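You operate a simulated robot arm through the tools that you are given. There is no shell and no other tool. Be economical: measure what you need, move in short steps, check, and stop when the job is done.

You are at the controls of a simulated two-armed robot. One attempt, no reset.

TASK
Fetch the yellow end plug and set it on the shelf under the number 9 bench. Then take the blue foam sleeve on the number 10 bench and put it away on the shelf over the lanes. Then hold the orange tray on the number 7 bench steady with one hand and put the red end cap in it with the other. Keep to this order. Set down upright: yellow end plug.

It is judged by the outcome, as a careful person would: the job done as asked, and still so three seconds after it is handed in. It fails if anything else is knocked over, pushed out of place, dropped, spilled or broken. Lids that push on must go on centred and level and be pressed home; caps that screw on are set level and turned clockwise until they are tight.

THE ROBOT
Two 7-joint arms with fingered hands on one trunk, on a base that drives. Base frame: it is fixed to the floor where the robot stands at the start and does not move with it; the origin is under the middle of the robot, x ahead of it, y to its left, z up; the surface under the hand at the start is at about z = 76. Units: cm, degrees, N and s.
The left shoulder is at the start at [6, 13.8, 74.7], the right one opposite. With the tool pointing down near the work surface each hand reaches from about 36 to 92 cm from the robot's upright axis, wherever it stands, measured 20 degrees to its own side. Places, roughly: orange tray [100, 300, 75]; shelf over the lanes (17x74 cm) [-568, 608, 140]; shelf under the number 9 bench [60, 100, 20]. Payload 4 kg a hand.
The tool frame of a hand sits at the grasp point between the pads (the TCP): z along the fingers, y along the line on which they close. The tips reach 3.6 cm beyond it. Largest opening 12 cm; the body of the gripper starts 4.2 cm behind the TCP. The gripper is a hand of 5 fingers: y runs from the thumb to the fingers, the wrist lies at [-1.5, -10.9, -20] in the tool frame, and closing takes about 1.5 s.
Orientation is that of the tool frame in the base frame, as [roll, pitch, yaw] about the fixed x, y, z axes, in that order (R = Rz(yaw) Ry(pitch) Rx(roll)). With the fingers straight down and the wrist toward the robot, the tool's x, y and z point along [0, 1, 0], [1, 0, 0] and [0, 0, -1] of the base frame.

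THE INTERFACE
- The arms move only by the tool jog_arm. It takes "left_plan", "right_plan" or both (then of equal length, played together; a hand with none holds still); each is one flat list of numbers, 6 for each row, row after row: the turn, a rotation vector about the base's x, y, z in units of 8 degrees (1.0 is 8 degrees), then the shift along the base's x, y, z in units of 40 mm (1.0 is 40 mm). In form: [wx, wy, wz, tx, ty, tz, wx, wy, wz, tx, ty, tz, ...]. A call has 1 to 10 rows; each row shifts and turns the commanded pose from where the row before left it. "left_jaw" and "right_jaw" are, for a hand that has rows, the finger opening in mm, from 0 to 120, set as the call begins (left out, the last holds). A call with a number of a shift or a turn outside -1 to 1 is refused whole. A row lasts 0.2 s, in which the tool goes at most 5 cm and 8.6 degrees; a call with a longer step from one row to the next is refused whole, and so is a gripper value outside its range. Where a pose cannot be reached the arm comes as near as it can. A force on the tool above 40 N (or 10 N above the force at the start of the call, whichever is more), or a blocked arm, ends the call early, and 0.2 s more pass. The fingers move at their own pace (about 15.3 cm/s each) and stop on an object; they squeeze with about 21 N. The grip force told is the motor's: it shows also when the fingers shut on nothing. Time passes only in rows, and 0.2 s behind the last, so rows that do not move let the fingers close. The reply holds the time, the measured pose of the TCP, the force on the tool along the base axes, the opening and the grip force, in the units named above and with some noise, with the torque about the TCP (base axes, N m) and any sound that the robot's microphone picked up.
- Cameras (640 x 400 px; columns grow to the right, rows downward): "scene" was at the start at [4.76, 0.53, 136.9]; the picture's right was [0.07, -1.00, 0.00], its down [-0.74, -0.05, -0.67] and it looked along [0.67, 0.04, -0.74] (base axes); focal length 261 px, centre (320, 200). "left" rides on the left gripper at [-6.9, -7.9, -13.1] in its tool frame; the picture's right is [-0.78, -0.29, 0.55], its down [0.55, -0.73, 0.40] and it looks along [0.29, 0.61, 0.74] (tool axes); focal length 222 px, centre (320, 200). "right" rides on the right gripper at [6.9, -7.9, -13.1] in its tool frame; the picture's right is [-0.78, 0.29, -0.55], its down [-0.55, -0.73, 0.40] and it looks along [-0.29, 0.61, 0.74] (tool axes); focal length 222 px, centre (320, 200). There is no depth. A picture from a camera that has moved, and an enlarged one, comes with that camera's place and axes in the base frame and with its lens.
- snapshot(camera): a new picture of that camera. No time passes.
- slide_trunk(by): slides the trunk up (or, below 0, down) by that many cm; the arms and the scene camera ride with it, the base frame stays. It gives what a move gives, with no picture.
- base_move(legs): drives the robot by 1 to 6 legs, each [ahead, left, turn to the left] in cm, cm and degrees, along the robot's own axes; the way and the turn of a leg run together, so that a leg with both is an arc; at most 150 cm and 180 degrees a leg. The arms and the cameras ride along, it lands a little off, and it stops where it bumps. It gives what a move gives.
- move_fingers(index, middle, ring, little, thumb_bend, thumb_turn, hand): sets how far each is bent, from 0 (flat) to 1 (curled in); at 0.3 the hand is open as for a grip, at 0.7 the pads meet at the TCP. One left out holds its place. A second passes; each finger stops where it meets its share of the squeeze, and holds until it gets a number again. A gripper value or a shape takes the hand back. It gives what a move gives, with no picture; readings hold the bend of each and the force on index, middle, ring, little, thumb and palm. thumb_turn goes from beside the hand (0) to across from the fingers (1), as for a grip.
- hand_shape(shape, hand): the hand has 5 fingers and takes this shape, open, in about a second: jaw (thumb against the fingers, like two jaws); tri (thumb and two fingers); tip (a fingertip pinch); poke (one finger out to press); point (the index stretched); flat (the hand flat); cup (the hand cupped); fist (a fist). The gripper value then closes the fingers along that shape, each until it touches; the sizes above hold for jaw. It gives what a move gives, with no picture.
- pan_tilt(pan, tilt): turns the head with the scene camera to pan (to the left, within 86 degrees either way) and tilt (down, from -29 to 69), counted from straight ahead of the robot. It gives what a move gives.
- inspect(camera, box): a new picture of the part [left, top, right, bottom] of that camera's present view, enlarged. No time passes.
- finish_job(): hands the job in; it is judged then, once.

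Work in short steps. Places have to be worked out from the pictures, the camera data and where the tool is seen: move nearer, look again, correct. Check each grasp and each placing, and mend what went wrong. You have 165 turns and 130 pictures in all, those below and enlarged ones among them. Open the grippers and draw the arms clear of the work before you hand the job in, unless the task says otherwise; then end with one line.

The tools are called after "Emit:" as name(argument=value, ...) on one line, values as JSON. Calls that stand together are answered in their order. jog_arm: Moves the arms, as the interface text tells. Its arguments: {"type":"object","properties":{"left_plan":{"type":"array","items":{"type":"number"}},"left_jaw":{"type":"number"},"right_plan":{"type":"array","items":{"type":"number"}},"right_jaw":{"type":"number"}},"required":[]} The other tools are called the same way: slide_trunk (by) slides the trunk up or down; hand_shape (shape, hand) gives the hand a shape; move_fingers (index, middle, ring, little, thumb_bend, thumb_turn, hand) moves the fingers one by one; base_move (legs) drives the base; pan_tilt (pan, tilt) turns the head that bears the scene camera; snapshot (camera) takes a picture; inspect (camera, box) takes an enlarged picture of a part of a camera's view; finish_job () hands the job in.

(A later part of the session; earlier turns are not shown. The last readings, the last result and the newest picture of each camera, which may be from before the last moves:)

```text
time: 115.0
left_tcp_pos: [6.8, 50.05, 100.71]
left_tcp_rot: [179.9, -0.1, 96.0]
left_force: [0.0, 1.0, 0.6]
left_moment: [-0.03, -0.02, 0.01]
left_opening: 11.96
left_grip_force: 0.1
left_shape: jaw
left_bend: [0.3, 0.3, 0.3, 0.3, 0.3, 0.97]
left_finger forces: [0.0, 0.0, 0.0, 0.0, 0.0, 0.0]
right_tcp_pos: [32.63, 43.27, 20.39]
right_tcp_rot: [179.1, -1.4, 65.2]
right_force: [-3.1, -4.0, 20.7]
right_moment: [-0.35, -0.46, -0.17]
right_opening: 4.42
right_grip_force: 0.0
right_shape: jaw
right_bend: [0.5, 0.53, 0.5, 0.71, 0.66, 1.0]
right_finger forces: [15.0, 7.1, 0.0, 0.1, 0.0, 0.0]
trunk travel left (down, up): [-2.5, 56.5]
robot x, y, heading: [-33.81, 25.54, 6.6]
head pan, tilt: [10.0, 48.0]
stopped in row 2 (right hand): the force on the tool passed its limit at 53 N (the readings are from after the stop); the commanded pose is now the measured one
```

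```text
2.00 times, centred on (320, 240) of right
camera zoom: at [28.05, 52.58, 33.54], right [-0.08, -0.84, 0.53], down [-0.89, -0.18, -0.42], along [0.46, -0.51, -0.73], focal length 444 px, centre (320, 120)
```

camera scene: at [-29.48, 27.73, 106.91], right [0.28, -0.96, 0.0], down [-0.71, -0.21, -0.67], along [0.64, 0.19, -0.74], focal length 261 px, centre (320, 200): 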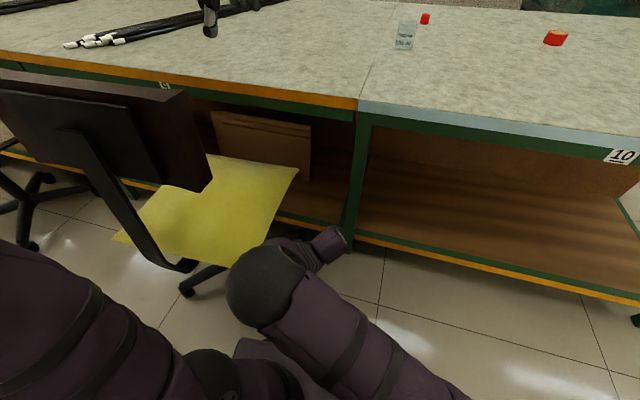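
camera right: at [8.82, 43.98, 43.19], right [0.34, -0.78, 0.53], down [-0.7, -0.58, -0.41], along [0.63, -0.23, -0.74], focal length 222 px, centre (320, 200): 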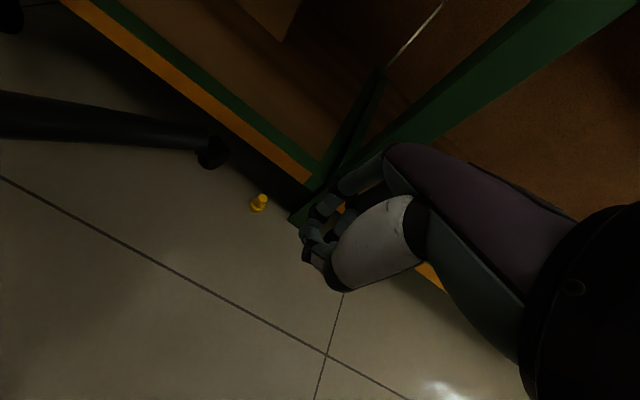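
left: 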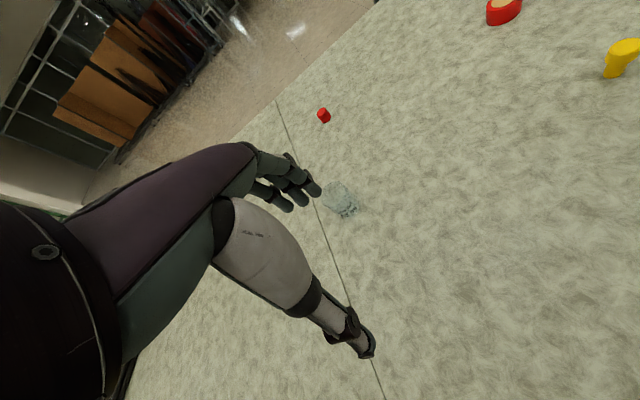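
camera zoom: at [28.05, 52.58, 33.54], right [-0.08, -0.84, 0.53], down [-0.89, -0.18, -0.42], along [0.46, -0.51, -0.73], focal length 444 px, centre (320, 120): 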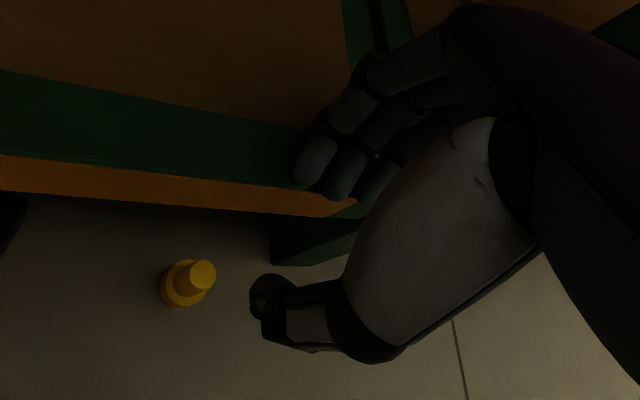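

The fingers landed on the lip; straight-down access is blocked. I'll approach in a "handshake" tilt (fingers forward‑down, under lip height), pinch it and bring it out into the open. First retreat and tilt the hand.

Emit:
jog_arm(right_plan=[0, 0, 0, -0.2, -0.05, 0.4, 0, 0, 0, -0.9, -0.1, 0, 0, 0, -0.9, -0.9, -0.1, 0, 0, 0, -0.9, -0.9, 0, 0, 0, 0, -0.9, -0.7, 0, 0, 0, 0, -0.9, 0, 0, 0, 0, 0, -0.75, 0, 0, 0], right_jaw=90)

Emit:
jog_arm(right_plan=[0.45, -0.78, 0, 0, 0, 0, 0.45, -0.78, 0, 0, 0, 0, 0.45, -0.78, 0, 0, 0, 0, 0.45, -0.78, 0, 0, 0, 0, 0.45, -0.78, 0, 0, 0, 0, 0.45, -0.78, 0, 0, 0, 0, 0.45, -0.78, 0, 0, 0, 0, 0, 0, 0, 0, 0, 0])

Emit:
snapshot(camera="scene")

Emit:
snapshot(camera="right")

```text
time: 116.6
left_tcp_pos: [6.87, 50.08, 100.74]
left_tcp_rot: [-180.0, -0.1, 96.1]
left_force: [-0.3, 0.5, 0.0]
left_moment: [0.0, 0.02, 0.0]
left_opening: 12.0
left_grip_force: 0.1
left_shape: jaw
left_bend: [0.3, 0.3, 0.3, 0.3, 0.3, 0.97]
left_finger forces: [0.0, 0.0, 0.0, 0.0, 0.1, 0.0]
right_tcp_pos: [18.56, 41.55, 21.4]
right_tcp_rot: [179.5, -1.0, 29.5]
right_force: [0.3, -0.5, 0.1]
right_moment: [0.01, -0.01, 0.02]
right_opening: 9.01
right_grip_force: 0.0
right_shape: jaw
right_bend: [0.33, 0.37, 0.35, 0.56, 0.4, 0.99]
right_finger forces: [0.0, 0.1, 0.0, 0.0, 0.1, 0.0]
trunk travel left (down, up): [-2.5, 56.5]
robot x, y, heading: [-33.86, 25.69, 6.3]
head pan, tilt: [10.0, 48.0]
```

```text
time: 117.2
left_tcp_pos: [6.84, 50.14, 100.66]
left_tcp_rot: [-180.0, 0.0, 96.1]
left_force: [0.3, 0.1, 0.1]
left_moment: [0.0, 0.0, -0.03]
left_opening: 11.98
left_grip_force: 0.1
left_shape: jaw
left_bend: [0.3, 0.3, 0.3, 0.3, 0.3, 0.97]
left_finger forces: [0.0, 0.0, 0.0, 0.0, 0.0, 0.0]
right_tcp_pos: [21.25, 35.12, 19.49]
right_tcp_rot: [-178.1, -14.4, 19.4]
right_force: [0.4, -0.7, -0.3]
right_moment: [-0.01, 0.0, -0.03]
right_opening: 8.99
right_grip_force: 0.0
right_shape: jaw
right_bend: [0.33, 0.36, 0.35, 0.56, 0.4, 0.99]
right_finger forces: [0.1, 0.1, 0.1, 0.0, 0.1, 0.1]
trunk travel left (down, up): [-2.5, 56.5]
robot x, y, heading: [-33.85, 26.12, 6.2]
head pan, tilt: [10.0, 48.0]
stopped in row 3 (right hand): the arm was blocked; the commanded pose is now the measured one
```

```text
60 pictures are left
camera scene: at [-29.48, 27.71, 106.91], right [0.28, -0.96, 0.0], down [-0.71, -0.21, -0.67], along [0.64, 0.19, -0.74], focal length 261 px, centre (320, 200)
```

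scene: 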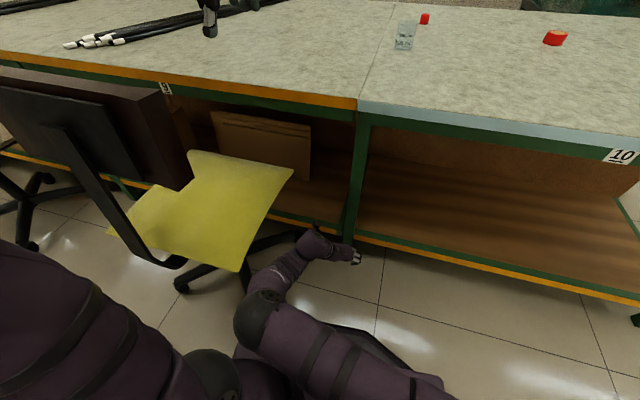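

```text
59 pictures are left
camera right: at [22.01, 43.06, 34.13], right [-0.74, -0.59, 0.32], down [-0.66, 0.56, -0.5], along [0.11, -0.58, -0.81], focal length 222 px, centre (320, 200)
```

right: 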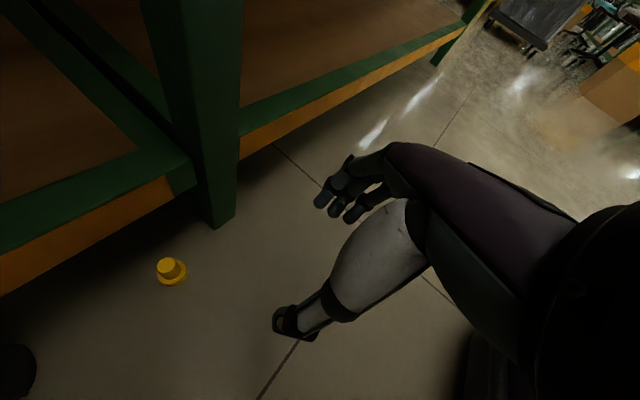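

The arm got blocked — the elbow swung inward toward the chair. Get clear: drive the base to the right, away from the chair, then look.

Emit:
base_move(legs=[[0, -34, 0]])

Emit:
pan_tilt(pan=30, tilt=45)

Emit:
snapshot(camera="scene")

```text
time: 119.5
left_tcp_pos: [10.66, 16.51, 100.64]
left_tcp_rot: [180.0, -0.1, 96.1]
left_force: [0.3, -0.2, 0.0]
left_moment: [0.01, 0.01, 0.01]
left_opening: 11.97
left_grip_force: 0.0
left_shape: jaw
left_bend: [0.3, 0.3, 0.3, 0.3, 0.3, 0.97]
left_finger forces: [0.0, 0.0, 0.1, 0.1, 0.1, 0.0]
right_tcp_pos: [24.99, 1.34, 19.26]
right_tcp_rot: [-178.0, -14.5, 19.4]
right_force: [-0.5, -1.1, -0.8]
right_moment: [-0.01, -0.01, 0.03]
right_opening: 9.0
right_grip_force: 0.0
right_shape: jaw
right_bend: [0.33, 0.36, 0.35, 0.56, 0.4, 0.99]
right_finger forces: [0.1, 0.1, 0.1, 0.0, 0.0, 0.0]
trunk travel left (down, up): [-2.5, 56.5]
robot x, y, heading: [-29.89, -8.14, 6.3]
head pan, tilt: [10.0, 48.0]
```

```text
time: 120.3
left_tcp_pos: [10.6, 16.55, 100.64]
left_tcp_rot: [-179.9, 0.0, 96.1]
left_force: [-0.3, -0.5, 0.6]
left_moment: [0.01, 0.0, -0.02]
left_opening: 11.99
left_grip_force: 0.1
left_shape: jaw
left_bend: [0.3, 0.3, 0.3, 0.3, 0.3, 0.97]
left_finger forces: [0.1, 0.1, 0.0, 0.0, 0.0, 0.0]
right_tcp_pos: [24.87, 1.41, 19.22]
right_tcp_rot: [-178.1, -14.5, 19.5]
right_force: [-0.1, 0.2, -0.6]
right_moment: [-0.01, 0.02, 0.0]
right_opening: 8.98
right_grip_force: 0.1
right_shape: jaw
right_bend: [0.33, 0.36, 0.35, 0.56, 0.4, 0.99]
right_finger forces: [0.0, 0.0, 0.0, 0.0, 0.0, 0.0]
trunk travel left (down, up): [-2.5, 56.5]
robot x, y, heading: [-30.16, -7.72, 6.3]
head pan, tilt: [30.0, 45.0]
```

```text
58 pictures are left
camera scene: at [-26.77, -3.37, 107.33], right [0.59, -0.81, 0.0], down [-0.57, -0.42, -0.71], along [0.57, 0.42, -0.71], focal length 261 px, centre (320, 200)
```

scene: 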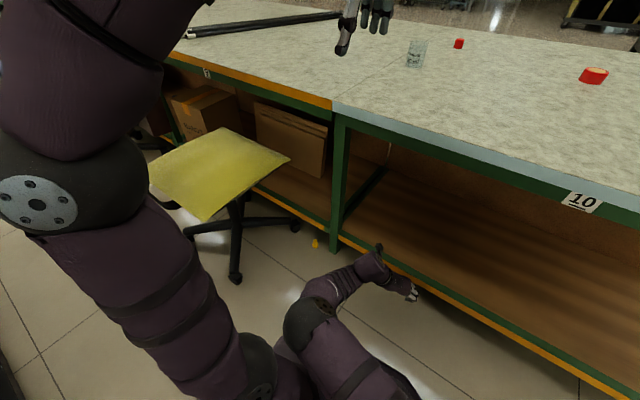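

Now there is free space around the arm (chair seems shifted ~3 cm; I'll stay well away from it). Continue tilting the right hand to the handshake pose here, in the open.

Emit:
jog_arm(right_plan=[0.31, -0.85, 0.38, 0, 0, 0.1, 0.31, -0.85, 0.38, 0, 0, 0.1, 0.31, -0.85, 0.38, 0, 0, 0.1, 0.31, -0.85, 0.38, 0, 0, 0.1, 0.31, -0.85, 0.38, 0, 0, 0, 0, 0, 0, 0, 0, 0])

Emit:
snapshot(camera="scene")

```text
time: 121.0
left_tcp_pos: [10.66, 16.42, 100.61]
left_tcp_rot: [180.0, 0.0, 96.1]
left_force: [0.9, 0.9, 0.0]
left_moment: [-0.04, 0.02, -0.01]
left_opening: 11.97
left_grip_force: 0.0
left_shape: jaw
left_bend: [0.3, 0.3, 0.3, 0.3, 0.3, 0.97]
left_finger forces: [0.0, 0.0, 0.0, 0.0, 0.1, 0.0]
right_tcp_pos: [26.7, -7.03, 17.45]
right_tcp_rot: [-176.0, -26.2, 13.7]
right_force: [0.0, -0.8, -0.1]
right_moment: [0.0, 0.01, 0.0]
right_opening: 9.01
right_grip_force: 0.1
right_shape: jaw
right_bend: [0.33, 0.36, 0.35, 0.56, 0.4, 0.99]
right_finger forces: [0.0, 0.0, 0.0, 0.1, 0.0, 0.1]
trunk travel left (down, up): [-2.5, 56.5]
robot x, y, heading: [-30.26, -7.68, 6.1]
head pan, tilt: [30.0, 45.0]
stopped in row 3 (right hand): the arm was blocked; the commanded pose is now the measured one
```

```text
57 pictures are left
camera scene: at [-26.79, -3.36, 107.33], right [0.59, -0.81, 0.0], down [-0.57, -0.42, -0.71], along [0.57, 0.42, -0.71], focal length 261 px, centre (320, 200)
```

scene: 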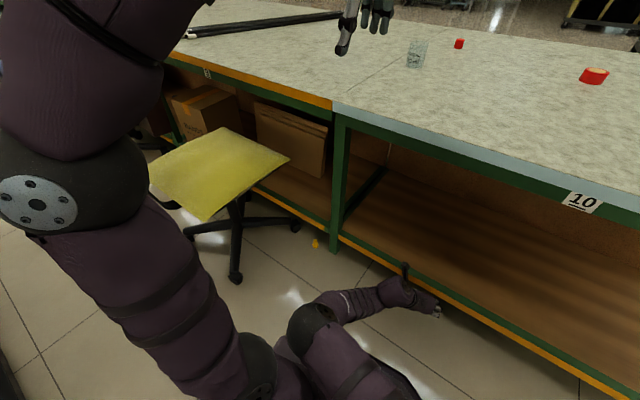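

Blocked again in free space (elbow against the robot's own base), so this wrist direction isn't usable. Undo it and turn the hand the other way (wrist toward the right).

Emit:
jog_arm(right_plan=[-0.2, 0.8, 0, -0.1, 0, 0.3, -0.2, 0.8, 0, -0.1, 0, 0.3, -0.2, 0.8, 0, -0.1, 0, 0.3, -0.2, 0.75, 0, 0, 0, 0, 0, 0, 1, 0, 0, 0.1, 0, 0, 1, 0, 0, 0.1, 0, 0, 1, 0, 0, 0, 0, 0, 1, 0, 0, 0, 0, 0, 1, 0, 0, 0, 0, 0, 1, 0, 0, 0])

Emit:
jog_arm(right_plan=[0, 0, 1, 0, 0.2, 0, 0, 0, 1, 0, 0.2, 0, 0, 0, 1, 0, 0.2, 0, 0, 0, 1, 0, 0.2, 0, 0, 0, 1, 0, 0.2, 0, 0, 0, 1, 0, 0.2, 0, 0, 0, 1, 0, 0.2, 0, 0, 0, 1, 0, 0.2, 0, 0, 0, 1, 0, 0, 0, 0, 0, 1, 0, 0, 0])

```text
time: 123.2
left_tcp_pos: [10.63, 16.57, 100.55]
left_tcp_rot: [179.9, 0.1, 96.1]
left_force: [-0.4, -0.6, -0.1]
left_moment: [0.0, 0.0, -0.02]
left_opening: 11.95
left_grip_force: 0.0
left_shape: jaw
left_bend: [0.3, 0.3, 0.3, 0.3, 0.3, 0.97]
left_finger forces: [0.1, 0.1, 0.1, 0.1, 0.1, 0.1]
right_tcp_pos: [25.32, -7.1, 21.82]
right_tcp_rot: [-176.3, -0.1, 61.9]
right_force: [0.7, 0.2, 0.0]
right_moment: [-0.02, 0.0, 0.01]
right_opening: 9.0
right_grip_force: 0.1
right_shape: jaw
right_bend: [0.33, 0.36, 0.35, 0.56, 0.4, 0.99]
right_finger forces: [0.1, 0.1, 0.0, 0.1, 0.0, 0.0]
trunk travel left (down, up): [-2.5, 56.5]
robot x, y, heading: [-30.09, -8.17, 6.5]
head pan, tilt: [30.0, 45.0]
```

```text
time: 125.4
left_tcp_pos: [10.57, 16.63, 100.48]
left_tcp_rot: [-179.9, 0.0, 96.0]
left_force: [-0.3, 0.6, 1.3]
left_moment: [0.02, -0.01, -0.01]
left_opening: 12.0
left_grip_force: 0.1
left_shape: jaw
left_bend: [0.3, 0.3, 0.3, 0.3, 0.3, 0.97]
left_finger forces: [0.0, 0.1, 0.0, 0.0, 0.0, 0.0]
right_tcp_pos: [25.35, -0.6, 21.92]
right_tcp_rot: [-176.2, -0.1, 141.9]
right_force: [0.5, -0.1, 0.1]
right_moment: [-0.03, 0.03, 0.02]
right_opening: 9.0
right_grip_force: 0.1
right_shape: jaw
right_bend: [0.33, 0.36, 0.35, 0.56, 0.4, 0.99]
right_finger forces: [0.0, 0.0, 0.0, 0.0, 0.0, 0.1]
trunk travel left (down, up): [-2.5, 56.5]
robot x, y, heading: [-30.53, -7.6, 6.1]
head pan, tilt: [30.0, 45.0]
```

That direction works. Continue: yaw to ~174°, then tilt fingers forward ~44°.

Emit:
jog_arm(right_plan=[0, 0, 1, 0, 0, 0, 0, 0, 1, 0, 0, 0, 0, 0, 1, 0, 0, 0, 0, 0, 1, 0, 0, 0, -0.1, -0.9, 0, -0.2, 0, 0, -0.1, -0.9, 0, -0.2, 0, 0, -0.1, -0.9, 0, -0.2, 0, 0, -0.1, -0.9, 0, -0.2, 0, 0, -0.1, -0.9, 0, -0.2, 0, 0, -0.1, -0.9, 0, 0, 0, 0])

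Emit:
base_move(legs=[[0, 13, 0]])

Emit:
snapshot(camera="scene")

Emit:
snapshot(camera="right")

```text
time: 127.6
left_tcp_pos: [10.57, 16.51, 100.7]
left_tcp_rot: [-180.0, 0.0, 96.1]
left_force: [0.3, -0.4, -0.5]
left_moment: [0.0, 0.02, -0.01]
left_opening: 12.0
left_grip_force: 0.1
left_shape: jaw
left_bend: [0.3, 0.3, 0.3, 0.3, 0.3, 0.97]
left_finger forces: [0.0, 0.0, 0.0, 0.0, 0.0, 0.0]
right_tcp_pos: [21.52, -0.6, 21.8]
right_tcp_rot: [-175.9, 43.5, 173.9]
right_force: [-0.2, 0.5, 0.5]
right_moment: [0.02, -0.01, 0.0]
right_opening: 8.99
right_grip_force: 0.0
right_shape: jaw
right_bend: [0.33, 0.36, 0.35, 0.56, 0.4, 0.99]
right_finger forces: [0.0, 0.0, 0.1, 0.0, 0.0, 0.0]
trunk travel left (down, up): [-2.5, 56.5]
robot x, y, heading: [-30.38, -7.88, 6.1]
head pan, tilt: [30.0, 45.0]
```

```text
time: 128.8
left_tcp_pos: [9.21, 29.46, 100.58]
left_tcp_rot: [180.0, 0.0, 96.2]
left_force: [0.1, 0.7, -0.2]
left_moment: [-0.04, 0.0, -0.03]
left_opening: 11.98
left_grip_force: 0.0
left_shape: jaw
left_bend: [0.3, 0.3, 0.3, 0.3, 0.3, 0.97]
left_finger forces: [0.1, 0.0, 0.0, 0.0, 0.0, 0.0]
right_tcp_pos: [20.0, 12.42, 21.8]
right_tcp_rot: [-176.2, 43.4, 173.8]
right_force: [0.0, -0.2, 0.0]
right_moment: [0.03, 0.01, -0.03]
right_opening: 9.0
right_grip_force: 0.1
right_shape: jaw
right_bend: [0.33, 0.36, 0.35, 0.56, 0.4, 0.99]
right_finger forces: [0.0, 0.0, 0.1, 0.1, 0.0, 0.0]
trunk travel left (down, up): [-2.5, 56.5]
robot x, y, heading: [-31.76, 4.78, 6.3]
head pan, tilt: [30.0, 45.0]
```

```text
56 pictures are left
camera scene: at [-28.21, 9.54, 107.33], right [0.59, -0.81, 0.0], down [-0.57, -0.42, -0.71], along [0.57, 0.42, -0.71], focal length 261 px, centre (320, 200)
```

scene: 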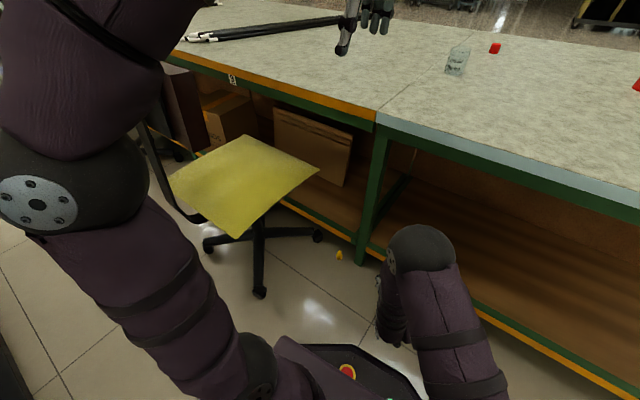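

```text
55 pictures are left
camera right: at [5.02, 6.91, 27.01], right [0.24, 0.3, 0.92], down [0.55, -0.82, 0.13], along [0.8, 0.48, -0.37], focal length 222 px, centre (320, 200)
```

right: 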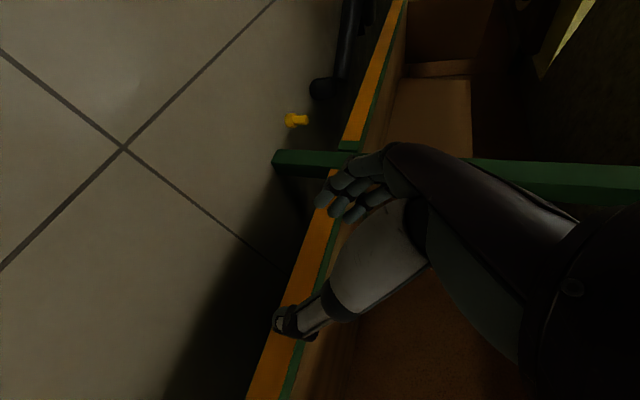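

The pose works and the plug is in view of the right camera. Move the hand in front of it, staying clear of the leg.

Emit:
jog_arm(right_plan=[0, 0, 0, 0, 0.92, -0.25, 0, 0, 0, 0, 0.92, -0.25, 0, 0, 0, 0, 0.92, -0.25, 0, 0, 0, 0, 0.92, -0.25, 0, 0, 0, 0, 0.92, -0.25, 0, 0, 0, 0, 0.92, -0.3, 0, 0, 0, 0, 0.92, -0.4, 0, 0, 0, 0.1, 0.92, -0.5, 0, 0, 0, 0, 0, 0])

Emit:
snapshot(camera="right")

```text
time: 130.8
left_tcp_pos: [9.02, 29.48, 100.59]
left_tcp_rot: [-180.0, 0.0, 96.2]
left_force: [0.1, -0.7, 0.2]
left_moment: [-0.01, 0.02, 0.0]
left_opening: 12.0
left_grip_force: 0.0
left_shape: jaw
left_bend: [0.3, 0.3, 0.3, 0.3, 0.3, 0.97]
left_finger forces: [0.0, 0.1, 0.0, 0.0, 0.0, 0.0]
right_tcp_pos: [20.79, 42.23, 12.54]
right_tcp_rot: [-177.4, 43.2, 172.5]
right_force: [0.5, -0.5, 0.7]
right_moment: [-0.01, 0.01, 0.01]
right_opening: 9.0
right_grip_force: 0.0
right_shape: jaw
right_bend: [0.33, 0.36, 0.35, 0.56, 0.4, 0.99]
right_finger forces: [0.0, 0.0, 0.0, 0.0, 0.0, 0.0]
trunk travel left (down, up): [-2.5, 56.5]
robot x, y, heading: [-31.69, 4.77, 6.3]
head pan, tilt: [30.0, 45.0]
```

```text
54 pictures are left
camera right: at [5.73, 36.73, 17.74], right [0.25, 0.29, 0.93], down [0.55, -0.83, 0.11], along [0.8, 0.48, -0.36], focal length 222 px, centre (320, 200)
```

right: 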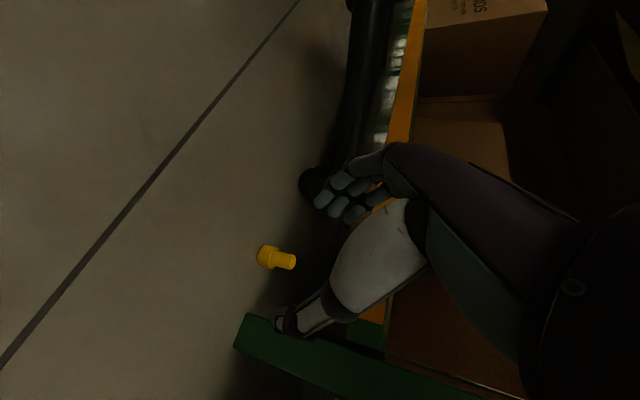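

Plug at about [31.9,42.7]. Curl ring and little fingers away, then advance low under the lip toward TCP [30.5,43,5.9].

Emit:
move_fingers(hand="right", ring=1.0, little=1.0)

Emit:
jog_arm(right_plan=[0, 0, 0, 0.2, 0.05, -0.7, 0, 0, 0, 0.3, 0.05, -0.6, 0, 0, 0, 0.6, 0.05, -0.3, 0, 0, 0, 0.6, 0.03, 0, 0, 0, 0, 0.5, 0, 0, 0, 0, 0, 0, 0, 0])

Emit:
snapshot(camera="right")

```text
time: 131.8
left_tcp_pos: [9.12, 29.45, 100.71]
left_tcp_rot: [-179.9, 0.1, 96.2]
left_force: [-0.1, -0.5, 0.3]
left_moment: [-0.01, -0.03, -0.01]
left_opening: 11.99
left_grip_force: 0.1
left_shape: jaw
left_bend: [0.3, 0.3, 0.3, 0.3, 0.3, 0.97]
left_finger forces: [0.1, 0.0, 0.0, 0.0, 0.1, 0.0]
right_tcp_pos: [20.8, 42.05, 12.57]
right_tcp_rot: [-177.4, 43.2, 172.4]
right_force: [0.0, 0.6, 1.4]
right_moment: [-0.01, -0.03, -0.01]
right_opening: 9.01
right_grip_force: 0.0
right_shape: fingers
right_bend: [0.33, 0.36, 1.0, 1.0, 0.4, 0.99]
right_finger forces: [0.0, 0.0, 0.1, 0.1, 0.0, 0.0]
trunk travel left (down, up): [-2.5, 56.5]
robot x, y, heading: [-31.44, 4.88, 6.4]
head pan, tilt: [30.0, 45.0]
```

```text
time: 133.2
left_tcp_pos: [9.17, 29.52, 100.54]
left_tcp_rot: [-180.0, 0.0, 96.2]
left_force: [-0.6, 0.1, 0.2]
left_moment: [0.0, -0.02, 0.0]
left_opening: 11.98
left_grip_force: 0.0
left_shape: jaw
left_bend: [0.3, 0.3, 0.3, 0.3, 0.3, 0.97]
left_finger forces: [0.1, 0.1, 0.0, 0.0, 0.0, 0.0]
right_tcp_pos: [26.54, 41.84, 7.94]
right_tcp_rot: [-176.2, 43.3, 173.9]
right_force: [0.1, 0.9, 0.4]
right_moment: [0.01, -0.03, 0.01]
right_opening: 9.01
right_grip_force: 0.0
right_shape: fingers
right_bend: [0.33, 0.36, 1.0, 1.0, 0.4, 0.99]
right_finger forces: [0.0, 0.0, 0.0, 0.0, 0.0, 0.0]
right hand out of reach, approached as far as the arm can: row 3, 4, 5
trunk travel left (down, up): [-2.5, 56.5]
robot x, y, heading: [-31.78, 4.86, 6.5]
head pan, tilt: [30.0, 45.0]
```

```text
53 pictures are left
camera right: at [11.58, 36.34, 13.17], right [0.24, 0.3, 0.92], down [0.55, -0.82, 0.13], along [0.8, 0.48, -0.37], focal length 222 px, centre (320, 200)
```

right: 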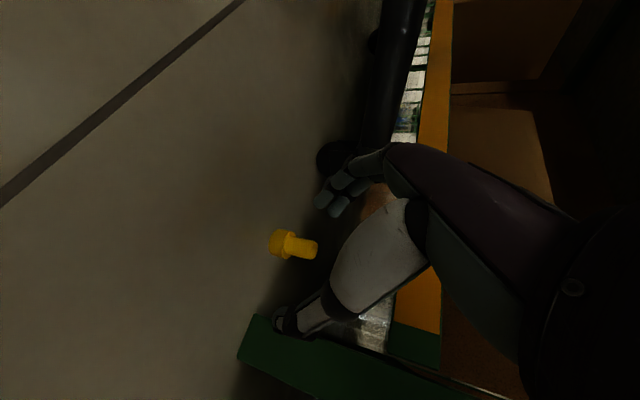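

Reach limit; instead creep the base forward 4 cm (hand rides along) and lower the trunk 2 cm.

Emit:
base_move(legs=[[4, 0.4, 0]])

Emit:
slide_trunk(by=-2)

Emit:
snapshot(camera="right")

```text
time: 134.1
left_tcp_pos: [13.18, 30.39, 100.73]
left_tcp_rot: [180.0, 0.0, 96.3]
left_force: [-0.3, 0.1, -1.6]
left_moment: [0.02, -0.04, 0.0]
left_opening: 11.97
left_grip_force: 0.1
left_shape: jaw
left_bend: [0.3, 0.3, 0.3, 0.3, 0.3, 0.97]
left_finger forces: [0.0, 0.0, 0.0, 0.1, 0.1, 0.0]
right_tcp_pos: [30.54, 42.74, 7.93]
right_tcp_rot: [-176.0, 43.3, 174.1]
right_force: [-0.2, 0.4, 0.5]
right_moment: [-0.01, -0.03, 0.01]
right_opening: 9.01
right_grip_force: 0.1
right_shape: fingers
right_bend: [0.33, 0.36, 1.0, 1.0, 0.4, 0.99]
right_finger forces: [0.0, 0.0, 0.0, 0.0, 0.0, 0.0]
trunk travel left (down, up): [-2.5, 56.5]
robot x, y, heading: [-27.67, 6.05, 6.4]
head pan, tilt: [30.0, 45.0]
```

```text
time: 134.8
left_tcp_pos: [13.14, 30.32, 98.58]
left_tcp_rot: [179.9, 0.0, 96.2]
left_force: [0.9, -0.2, -0.1]
left_moment: [0.02, -0.01, 0.01]
left_opening: 11.97
left_grip_force: 0.0
left_shape: jaw
left_bend: [0.3, 0.3, 0.3, 0.3, 0.3, 0.97]
left_finger forces: [0.0, 0.1, 0.0, 0.1, 0.0, 0.0]
right_tcp_pos: [30.58, 42.84, 5.88]
right_tcp_rot: [-176.1, 43.3, 174.1]
right_force: [-0.5, -0.3, 0.1]
right_moment: [-0.01, 0.02, 0.03]
right_opening: 9.01
right_grip_force: 0.0
right_shape: fingers
right_bend: [0.33, 0.36, 1.0, 1.0, 0.4, 0.99]
right_finger forces: [0.0, 0.0, 0.1, 0.1, 0.1, 0.1]
trunk travel left (down, up): [-0.5, 58.5]
robot x, y, heading: [-27.78, 5.65, 6.4]
head pan, tilt: [30.0, 45.0]
```

```text
52 pictures are left
camera right: at [15.58, 37.21, 11.18], right [0.24, 0.3, 0.92], down [0.55, -0.82, 0.13], along [0.8, 0.48, -0.37], focal length 222 px, centre (320, 200)
```

right: 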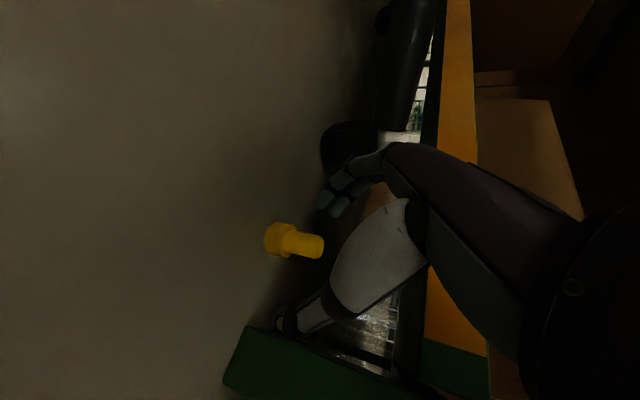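

The shaft sits right where thumb and index meet. Close index, middle and thumb.

Emit:
move_fingers(hand="right", index=0.8, middle=0.8, thumb_bend=0.8)

Emit:
inspect(camera="right", box=[220, 150, 420, 330])

```text
time: 135.8
left_tcp_pos: [13.18, 30.29, 98.56]
left_tcp_rot: [-180.0, 0.1, 96.1]
left_force: [-0.2, 0.6, 0.6]
left_moment: [0.04, 0.0, -0.01]
left_opening: 11.98
left_grip_force: 0.0
left_shape: jaw
left_bend: [0.3, 0.3, 0.3, 0.3, 0.3, 0.97]
left_finger forces: [0.0, 0.1, 0.1, 0.0, 0.0, 0.1]
right_tcp_pos: [30.71, 42.68, 6.1]
right_tcp_rot: [-176.2, 43.5, 173.8]
right_force: [-0.2, -1.4, 4.3]
right_moment: [-0.06, -0.05, -0.03]
right_opening: 1.35
right_grip_force: 17.5
right_shape: fingers
right_bend: [0.62, 0.67, 1.0, 1.0, 0.72, 0.97]
right_finger forces: [9.1, 7.4, 0.0, 0.0, 18.0, 0.0]
trunk travel left (down, up): [-0.5, 58.5]
robot x, y, heading: [-27.23, 6.02, 6.5]
head pan, tilt: [30.0, 45.0]
```

```text
2.22 times, centred on (320, 240) of right
camera zoom: at [15.62, 37.21, 11.22], right [0.24, 0.3, 0.92], down [0.55, -0.82, 0.13], along [0.8, 0.48, -0.37], focal length 494 px, centre (320, 111)
```

zoom: 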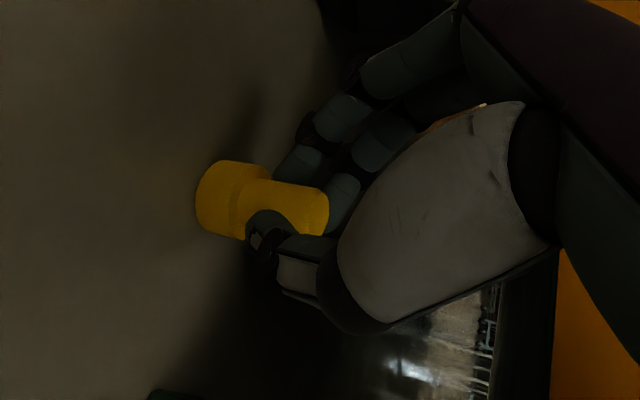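

Solid three-point grip on the shaft. Back the base away from the bench and raise the trunk into open space.

Emit:
base_move(legs=[[-25, 0, 0]])

Emit:
slide_trunk(by=40)

Emit:
jog_arm(right_plan=[0, 0, 0, 0, -0.3, 0.9, 0, 0, 0, 0, -0.3, 0.9, 0, 0, 0, 0, -0.3, 0.9, 0, 0, 0, 0, -0.3, 0.9, 0, 0, 0, 0, -0.3, 0.9, 0, 0, 0, 0, -0.3, 0.9, 0, 0, 0, 0, -0.3, 0.9, 0, 0, 0, 0, -0.3, 0.9, 0, 0, 0, 0, -0.3, 0.9, 0, 0, 0, 0, 0, 0])

```text
time: 137.6
left_tcp_pos: [-11.42, 27.45, 98.67]
left_tcp_rot: [-179.9, 0.0, 96.0]
left_force: [0.2, 0.3, -0.1]
left_moment: [0.01, 0.03, 0.02]
left_opening: 11.97
left_grip_force: 0.1
left_shape: jaw
left_bend: [0.3, 0.3, 0.3, 0.3, 0.3, 0.97]
left_finger forces: [0.0, 0.0, 0.0, 0.0, 0.0, 0.0]
right_tcp_pos: [6.12, 39.84, 6.13]
right_tcp_rot: [-176.1, 43.4, 173.7]
right_force: [0.6, -1.2, 7.5]
right_moment: [-0.02, -0.09, -0.02]
right_opening: 1.29
right_grip_force: 18.7
right_shape: fingers
right_bend: [0.62, 0.68, 1.0, 1.0, 0.73, 0.96]
right_finger forces: [10.2, 8.8, 0.1, 0.0, 17.9, 0.0]
trunk travel left (down, up): [-0.5, 58.5]
robot x, y, heading: [-52.19, 3.17, 6.4]
head pan, tilt: [30.0, 45.0]
```

```text
time: 141.4
left_tcp_pos: [-11.45, 27.36, 138.58]
left_tcp_rot: [-180.0, 0.0, 95.9]
left_force: [-0.5, 0.4, 0.6]
left_moment: [-0.02, 0.0, -0.02]
left_opening: 11.97
left_grip_force: 0.1
left_shape: jaw
left_bend: [0.3, 0.3, 0.3, 0.3, 0.3, 0.97]
left_finger forces: [0.0, 0.0, 0.1, 0.0, 0.1, 0.0]
right_tcp_pos: [6.08, 39.86, 46.04]
right_tcp_rot: [-176.2, 43.5, 173.6]
right_force: [-0.2, 1.3, 0.0]
right_moment: [-0.03, 0.03, -0.01]
right_opening: 1.28
right_grip_force: 16.8
right_shape: fingers
right_bend: [0.62, 0.68, 1.0, 1.0, 0.73, 0.96]
right_finger forces: [10.1, 6.6, 0.1, 0.0, 16.7, 0.0]
trunk travel left (down, up): [-40.5, 18.5]
robot x, y, heading: [-52.43, 2.86, 5.6]
head pan, tilt: [30.0, 45.0]
```

```text
time: 143.6
left_tcp_pos: [-11.38, 27.46, 138.66]
left_tcp_rot: [-179.9, -0.1, 96.1]
left_force: [-0.3, -1.2, 0.5]
left_moment: [0.0, 0.01, 0.02]
left_opening: 11.99
left_grip_force: 0.2
left_shape: jaw
left_bend: [0.3, 0.3, 0.3, 0.3, 0.3, 0.97]
left_finger forces: [0.0, 0.0, 0.1, 0.1, 0.0, 0.1]
right_tcp_pos: [6.22, 28.93, 78.39]
right_tcp_rot: [-176.2, 43.4, 173.6]
right_force: [-0.4, 0.2, -0.4]
right_moment: [0.02, -0.02, -0.01]
right_opening: 1.26
right_grip_force: 16.6
right_shape: fingers
right_bend: [0.61, 0.68, 1.0, 1.0, 0.73, 0.96]
right_finger forces: [9.9, 6.5, 0.0, 0.0, 16.8, 0.0]
trunk travel left (down, up): [-40.5, 18.5]
robot x, y, heading: [-52.51, 2.88, 6.2]
head pan, tilt: [30.0, 45.0]
```

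Now rotate the right hand +90° about x (head of plug pointing left) while centring it in front of the robot.

Emit:
jog_arm(right_plan=[0.95, 0, 0, -0.1, -0.6, 0.35, 0.95, 0, 0, -0.1, -0.6, 0.35, 0.95, 0, 0, -0.1, -0.6, 0.35, 0.95, 0, 0, -0.1, -0.6, 0.35, 0.95, 0, 0, -0.1, -0.6, 0.35, 0.95, 0, 0, -0.1, -0.6, 0.35, 0.95, 0, 0, -0.1, -0.6, 0.35, 0.95, 0, 0, -0.1, -0.6, 0.35, 0.95, 0, 0, -0.1, -0.6, 0.35, 0.95, 0, 0, -0.1, -0.6, 0.35])

Emit:
jog_arm(right_plan=[0.9, 0, 0, 0, 0, 0, 0.85, 0, 0, 0, 0, 0, 0, 0, 0, 0, 0, 0])

Emit:
pan_tilt(pan=5, tilt=40)

Emit:
snapshot(camera="scene")

```text
time: 145.8
left_tcp_pos: [-11.51, 27.48, 138.54]
left_tcp_rot: [-180.0, -0.1, 95.9]
left_force: [0.4, 0.0, 0.1]
left_moment: [-0.02, 0.01, 0.0]
left_opening: 11.96
left_grip_force: 0.1
left_shape: jaw
left_bend: [0.3, 0.3, 0.3, 0.3, 0.3, 0.97]
left_finger forces: [0.0, 0.1, 0.0, 0.1, 0.0, 0.0]
right_tcp_pos: [2.19, 4.88, 92.58]
right_tcp_rot: [108.3, 5.0, 136.5]
right_force: [0.5, -0.5, -0.6]
right_moment: [-0.02, -0.04, 0.01]
right_opening: 1.26
right_grip_force: 17.2
right_shape: fingers
right_bend: [0.61, 0.69, 1.0, 1.0, 0.73, 0.96]
right_finger forces: [9.8, 7.0, 0.0, 0.0, 16.7, 0.1]
trunk travel left (down, up): [-40.5, 18.5]
robot x, y, heading: [-52.4, 3.37, 6.2]
head pan, tilt: [30.0, 45.0]
```

```text
time: 146.6
left_tcp_pos: [-11.44, 27.51, 138.58]
left_tcp_rot: [179.9, 0.1, 96.0]
left_force: [-0.2, 0.4, 0.6]
left_moment: [0.03, -0.04, -0.01]
left_opening: 11.95
left_grip_force: 0.1
left_shape: jaw
left_bend: [0.3, 0.3, 0.3, 0.3, 0.3, 0.97]
left_finger forces: [0.0, 0.0, 0.1, 0.1, 0.0, 0.0]
right_tcp_pos: [2.17, 4.86, 92.58]
right_tcp_rot: [98.2, -4.7, 136.3]
right_force: [0.2, 0.2, 0.8]
right_moment: [0.0, 0.0, 0.0]
right_opening: 1.24
right_grip_force: 16.1
right_shape: fingers
right_bend: [0.61, 0.69, 1.0, 1.0, 0.73, 0.95]
right_finger forces: [9.6, 7.0, 0.0, 0.0, 16.8, 0.0]
trunk travel left (down, up): [-40.5, 18.5]
robot x, y, heading: [-52.26, 3.0, 6.2]
head pan, tilt: [30.0, 45.0]
```

```text
time: 147.5
left_tcp_pos: [-11.39, 27.47, 138.55]
left_tcp_rot: [-179.9, 0.0, 96.0]
left_force: [-0.3, 0.1, 0.4]
left_moment: [0.0, 0.01, -0.02]
left_opening: 11.95
left_grip_force: 0.0
left_shape: jaw
left_bend: [0.3, 0.3, 0.3, 0.3, 0.3, 0.97]
left_finger forces: [0.1, 0.1, 0.0, 0.0, 0.1, 0.0]
right_tcp_pos: [2.08, 4.75, 92.58]
right_tcp_rot: [98.2, -4.6, 136.4]
right_force: [0.3, 0.0, -0.6]
right_moment: [-0.01, -0.01, 0.02]
right_opening: 1.25
right_grip_force: 16.9
right_shape: fingers
right_bend: [0.61, 0.69, 1.0, 1.0, 0.73, 0.95]
right_finger forces: [9.6, 7.2, 0.0, 0.1, 16.8, 0.1]
trunk travel left (down, up): [-40.5, 18.5]
robot x, y, heading: [-52.87, 3.23, 6.2]
head pan, tilt: [5.0, 40.0]
```

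```text
50 pictures are left
camera scene: at [-47.1, 4.52, 146.05], right [0.19, -0.98, 0.0], down [-0.63, -0.12, -0.77], along [0.75, 0.15, -0.64], focal length 261 px, centre (320, 200)
```

scene: 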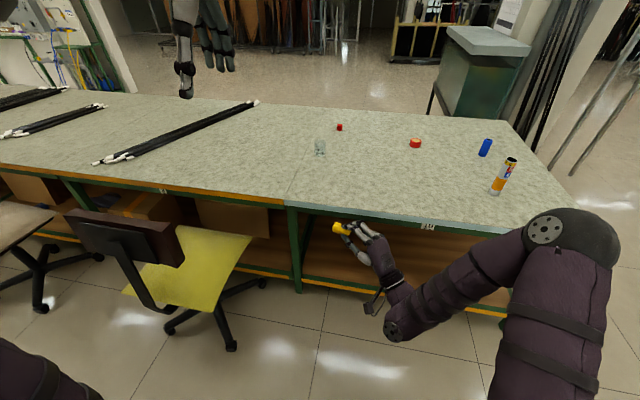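

Plug head points left as intended (computed head ≈[3.4,9.6,92.4]). Bring the left hand round to point right (−y), well to the left of it.

Emit:
jog_arm(left_plan=[-0.95, 0, -0.08, 0.3, 0.3, -0.6, -0.95, 0, -0.08, 0.3, 0.3, -0.6, -0.95, 0, -0.08, 0.3, 0.3, -0.6, -0.95, 0, -0.08, 0.3, 0.3, -0.6, -0.95, 0, -0.08, 0.3, 0.3, -0.6, -0.95, 0, -0.08, 0.4, 0.3, -0.6, -0.95, 0, -0.08, 0.4, 0.1, -0.6, -0.95, 0, -0.08, 0.4, 0, -0.6, -0.95, 0, -0.08, 0.4, 0, -0.6, -0.95, 0, -0.08, 0.4, 0, -0.6], left_jaw=80)

Emit:
jog_arm(left_plan=[-0.85, 0, 0, 0, 0, -0.6, -0.85, 0, 0, 0, 0, -0.6, 0, 0, 0, 0, 0, -0.6, 0, 0, 0, 0, 0, -0.6, 0, 0, 0, 0, 0, -0.6, 0, 0, 0, 0, 0, 0])

Emit:
snapshot(camera="scene")

```text
time: 149.7
left_tcp_pos: [2.71, 35.29, 114.46]
left_tcp_rot: [-171.0, 75.9, 95.3]
left_force: [0.3, 0.0, 0.4]
left_moment: [-0.01, 0.03, -0.01]
left_opening: 8.04
left_grip_force: 0.1
left_shape: jaw
left_bend: [0.36, 0.39, 0.38, 0.61, 0.43, 0.99]
left_finger forces: [0.1, 0.0, 0.0, 0.1, 0.0, 0.0]
right_tcp_pos: [2.24, 5.0, 92.53]
right_tcp_rot: [98.3, -4.7, 136.5]
right_force: [0.4, -0.4, -0.1]
right_moment: [-0.01, 0.01, 0.01]
right_opening: 1.25
right_grip_force: 16.7
right_shape: fingers
right_bend: [0.61, 0.69, 1.0, 1.0, 0.73, 0.95]
right_finger forces: [9.6, 7.1, 0.0, 0.0, 16.8, 0.0]
trunk travel left (down, up): [-40.5, 18.5]
robot x, y, heading: [-52.52, 3.26, 6.3]
head pan, tilt: [5.0, 40.0]
```

```text
time: 151.1
left_tcp_pos: [2.48, 35.07, 102.67]
left_tcp_rot: [-113.4, 88.5, 152.8]
left_force: [-0.2, -1.0, 0.8]
left_moment: [0.0, 0.01, -0.02]
left_opening: 8.01
left_grip_force: 0.1
left_shape: jaw
left_bend: [0.36, 0.39, 0.38, 0.61, 0.43, 0.99]
left_finger forces: [0.0, 0.0, 0.0, 0.0, 0.0, 0.1]
right_tcp_pos: [2.17, 4.88, 92.53]
right_tcp_rot: [98.2, -4.6, 136.6]
right_force: [-0.3, -0.4, 0.4]
right_moment: [-0.03, -0.02, -0.01]
right_opening: 1.24
right_grip_force: 16.7
right_shape: fingers
right_bend: [0.61, 0.69, 1.0, 1.0, 0.73, 0.95]
right_finger forces: [9.4, 7.0, 0.0, 0.0, 16.8, 0.0]
trunk travel left (down, up): [-40.5, 18.5]
robot x, y, heading: [-52.29, 3.22, 6.1]
head pan, tilt: [5.0, 40.0]
```

```text
49 pictures are left
camera scene: at [-47.09, 4.53, 146.06], right [0.19, -0.98, 0.0], down [-0.63, -0.12, -0.77], along [0.75, 0.15, -0.64], focal length 261 px, centre (320, 200)
```

scene: 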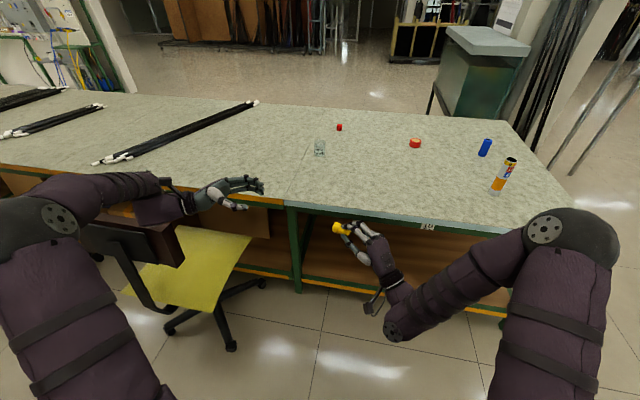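

Both hands face each other nicely. Zoom both views to refine the plug head's position.

Emit:
inspect(camera="scene", box=[180, 160, 430, 320])

Emit:
snapshot(camera="left")

```text
2.50 times, centred on (305, 240) of scene
camera zoom: at [-47.09, 4.53, 146.06], right [0.19, -0.98, 0.0], down [-0.63, -0.12, -0.77], along [0.75, 0.15, -0.64], focal length 652 px, centre (358, 100)
```

zoom: 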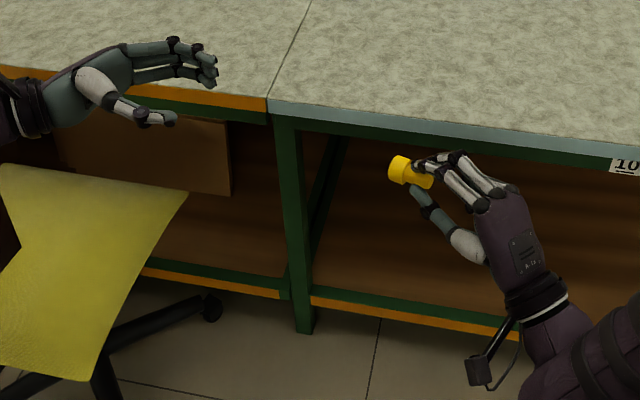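

```text
47 pictures are left
camera left: at [-4.35, 48.47, 109.88], right [-0.31, -0.54, 0.79], down [-0.77, -0.34, -0.54], along [0.56, -0.77, -0.31], focal length 222 px, centre (320, 200)
```

left: 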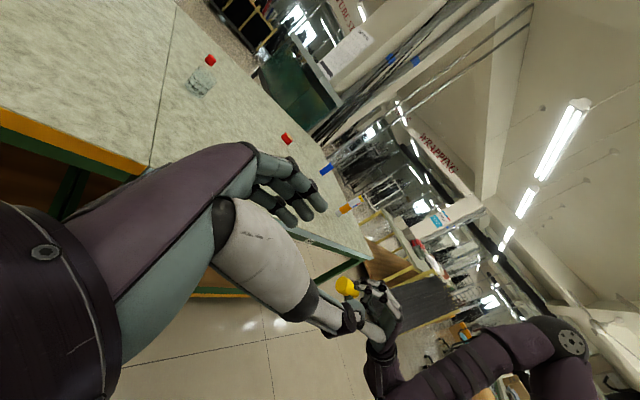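

Triangulated head ≈[4.4,9.3,92.2]. Bring the left hand into line at y≈21.

Emit:
jog_arm(left_plan=[0, 0, 0, 0.11, -0.6, -0.62, 0, 0, 0, 0.11, -0.8, -0.62, 0, 0, 0, 0.11, -0.9, -0.62, 0, 0, 0, 0.12, -0.9, -0.6, 0, 0, 0, 0, -0.3, 0, 0, 0, 0, 0, 0, 0])

Emit:
inspect(camera="scene", box=[250, 180, 430, 300])

Emit:
snapshot(camera="left")

```text
time: 152.5
left_tcp_pos: [4.41, 20.85, 92.81]
left_tcp_rot: [-109.3, 88.6, 157.1]
left_force: [-0.1, -0.6, 0.3]
left_moment: [0.01, 0.0, -0.03]
left_opening: 8.01
left_grip_force: 0.0
left_shape: jaw
left_bend: [0.36, 0.39, 0.38, 0.61, 0.43, 0.99]
left_finger forces: [0.0, 0.0, 0.0, 0.0, 0.0, 0.2]
right_tcp_pos: [2.16, 4.87, 92.62]
right_tcp_rot: [98.2, -4.6, 136.5]
right_force: [0.1, 0.1, 0.0]
right_moment: [0.04, -0.02, 0.01]
right_opening: 1.27
right_grip_force: 17.0
right_shape: fingers
right_bend: [0.61, 0.69, 1.0, 1.0, 0.73, 0.95]
right_finger forces: [9.5, 7.0, 0.1, 0.0, 16.8, 0.0]
trunk travel left (down, up): [-40.5, 18.5]
robot x, y, heading: [-52.35, 3.32, 6.2]
head pan, tilt: [5.0, 40.0]
```

```text
3.33 times, centred on (340, 240) of scene
camera zoom: at [-47.1, 4.52, 146.05], right [0.19, -0.98, 0.0], down [-0.63, -0.12, -0.77], along [0.75, 0.15, -0.64], focal length 869 px, centre (253, 67)
```

zoom: 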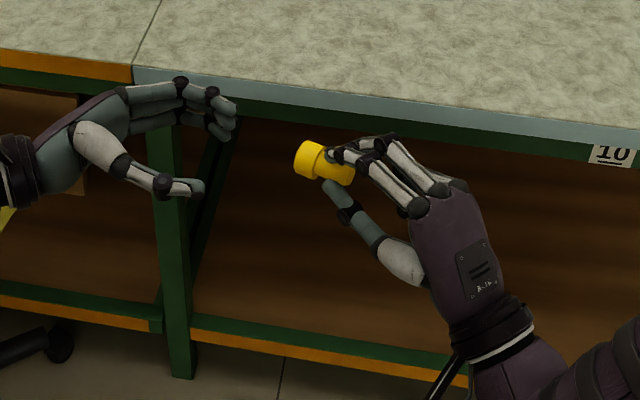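

```text
45 pictures are left
camera left: at [-2.52, 34.31, 100.01], right [-0.31, -0.54, 0.79], down [-0.77, -0.34, -0.54], along [0.56, -0.77, -0.31], focal length 222 px, centre (320, 200)
```

left: 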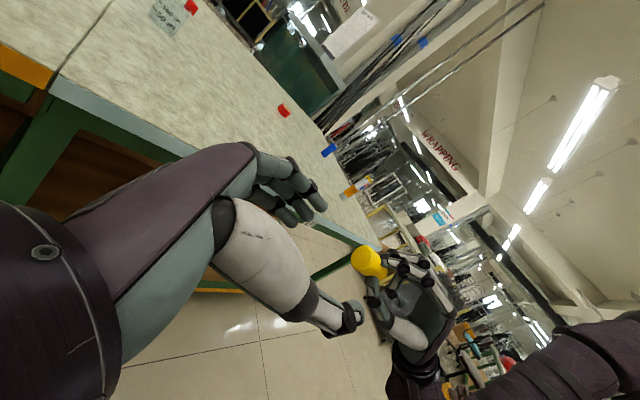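

Consistent: head at [4.4,10.0,92.6]. Slide the left hand over it (TCP y≈12.7).

Emit:
jog_arm(left_plan=[0, 0, 0, 0, -0.7, 0.03, 0, 0, 0, 0, -0.7, 0.02, 0, 0, 0, 0, -0.6, 0, 0, 0, 0, 0, 0, 0])

Emit:
inspect(camera="scene", box=[250, 180, 430, 300])

Emit:
inspect(camera="left", box=[220, 150, 460, 350])

```text
time: 153.5
left_tcp_pos: [4.21, 13.02, 92.98]
left_tcp_rot: [-109.5, 88.5, 156.8]
left_force: [0.0, -0.3, 0.0]
left_moment: [-0.02, -0.04, -0.06]
left_opening: 8.0
left_grip_force: 0.0
left_shape: jaw
left_bend: [0.36, 0.39, 0.38, 0.61, 0.43, 0.99]
left_finger forces: [0.1, 0.1, 0.0, 0.1, 0.1, 0.0]
right_tcp_pos: [2.24, 4.89, 92.52]
right_tcp_rot: [98.2, -4.6, 136.4]
right_force: [0.3, 0.3, 0.1]
right_moment: [0.0, 0.01, 0.0]
right_opening: 1.22
right_grip_force: 16.6
right_shape: fingers
right_bend: [0.61, 0.69, 1.0, 1.0, 0.73, 0.95]
right_finger forces: [9.5, 7.1, 0.1, 0.0, 16.8, 0.1]
trunk travel left (down, up): [-40.5, 18.5]
robot x, y, heading: [-52.46, 3.15, 6.0]
head pan, tilt: [5.0, 40.0]
```

```text
3.33 times, centred on (340, 240) of scene
camera zoom: at [-47.09, 4.51, 146.05], right [0.19, -0.98, 0.0], down [-0.63, -0.12, -0.77], along [0.75, 0.15, -0.64], focal length 869 px, centre (253, 67)
```

zoom: 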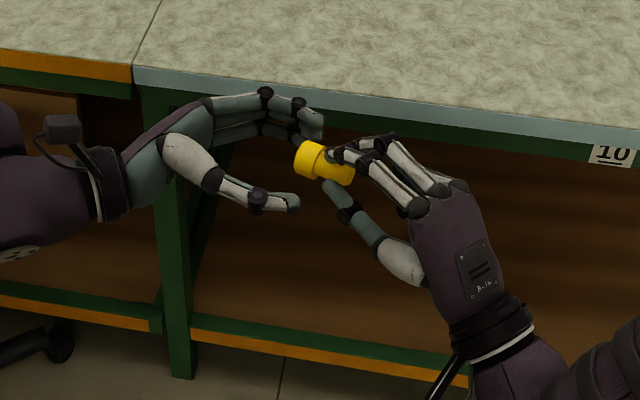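

```text
2.00 times, centred on (340, 250) of left
camera zoom: at [-2.68, 26.4, 100.2], right [-0.31, -0.54, 0.79], down [-0.77, -0.34, -0.54], along [0.56, -0.77, -0.31], focal length 444 px, centre (280, 100)
```

zoom: 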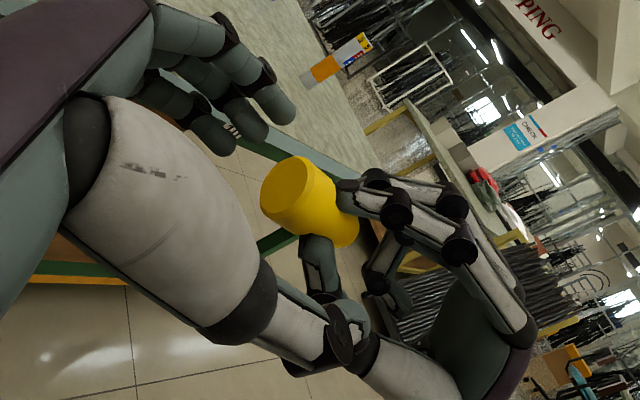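

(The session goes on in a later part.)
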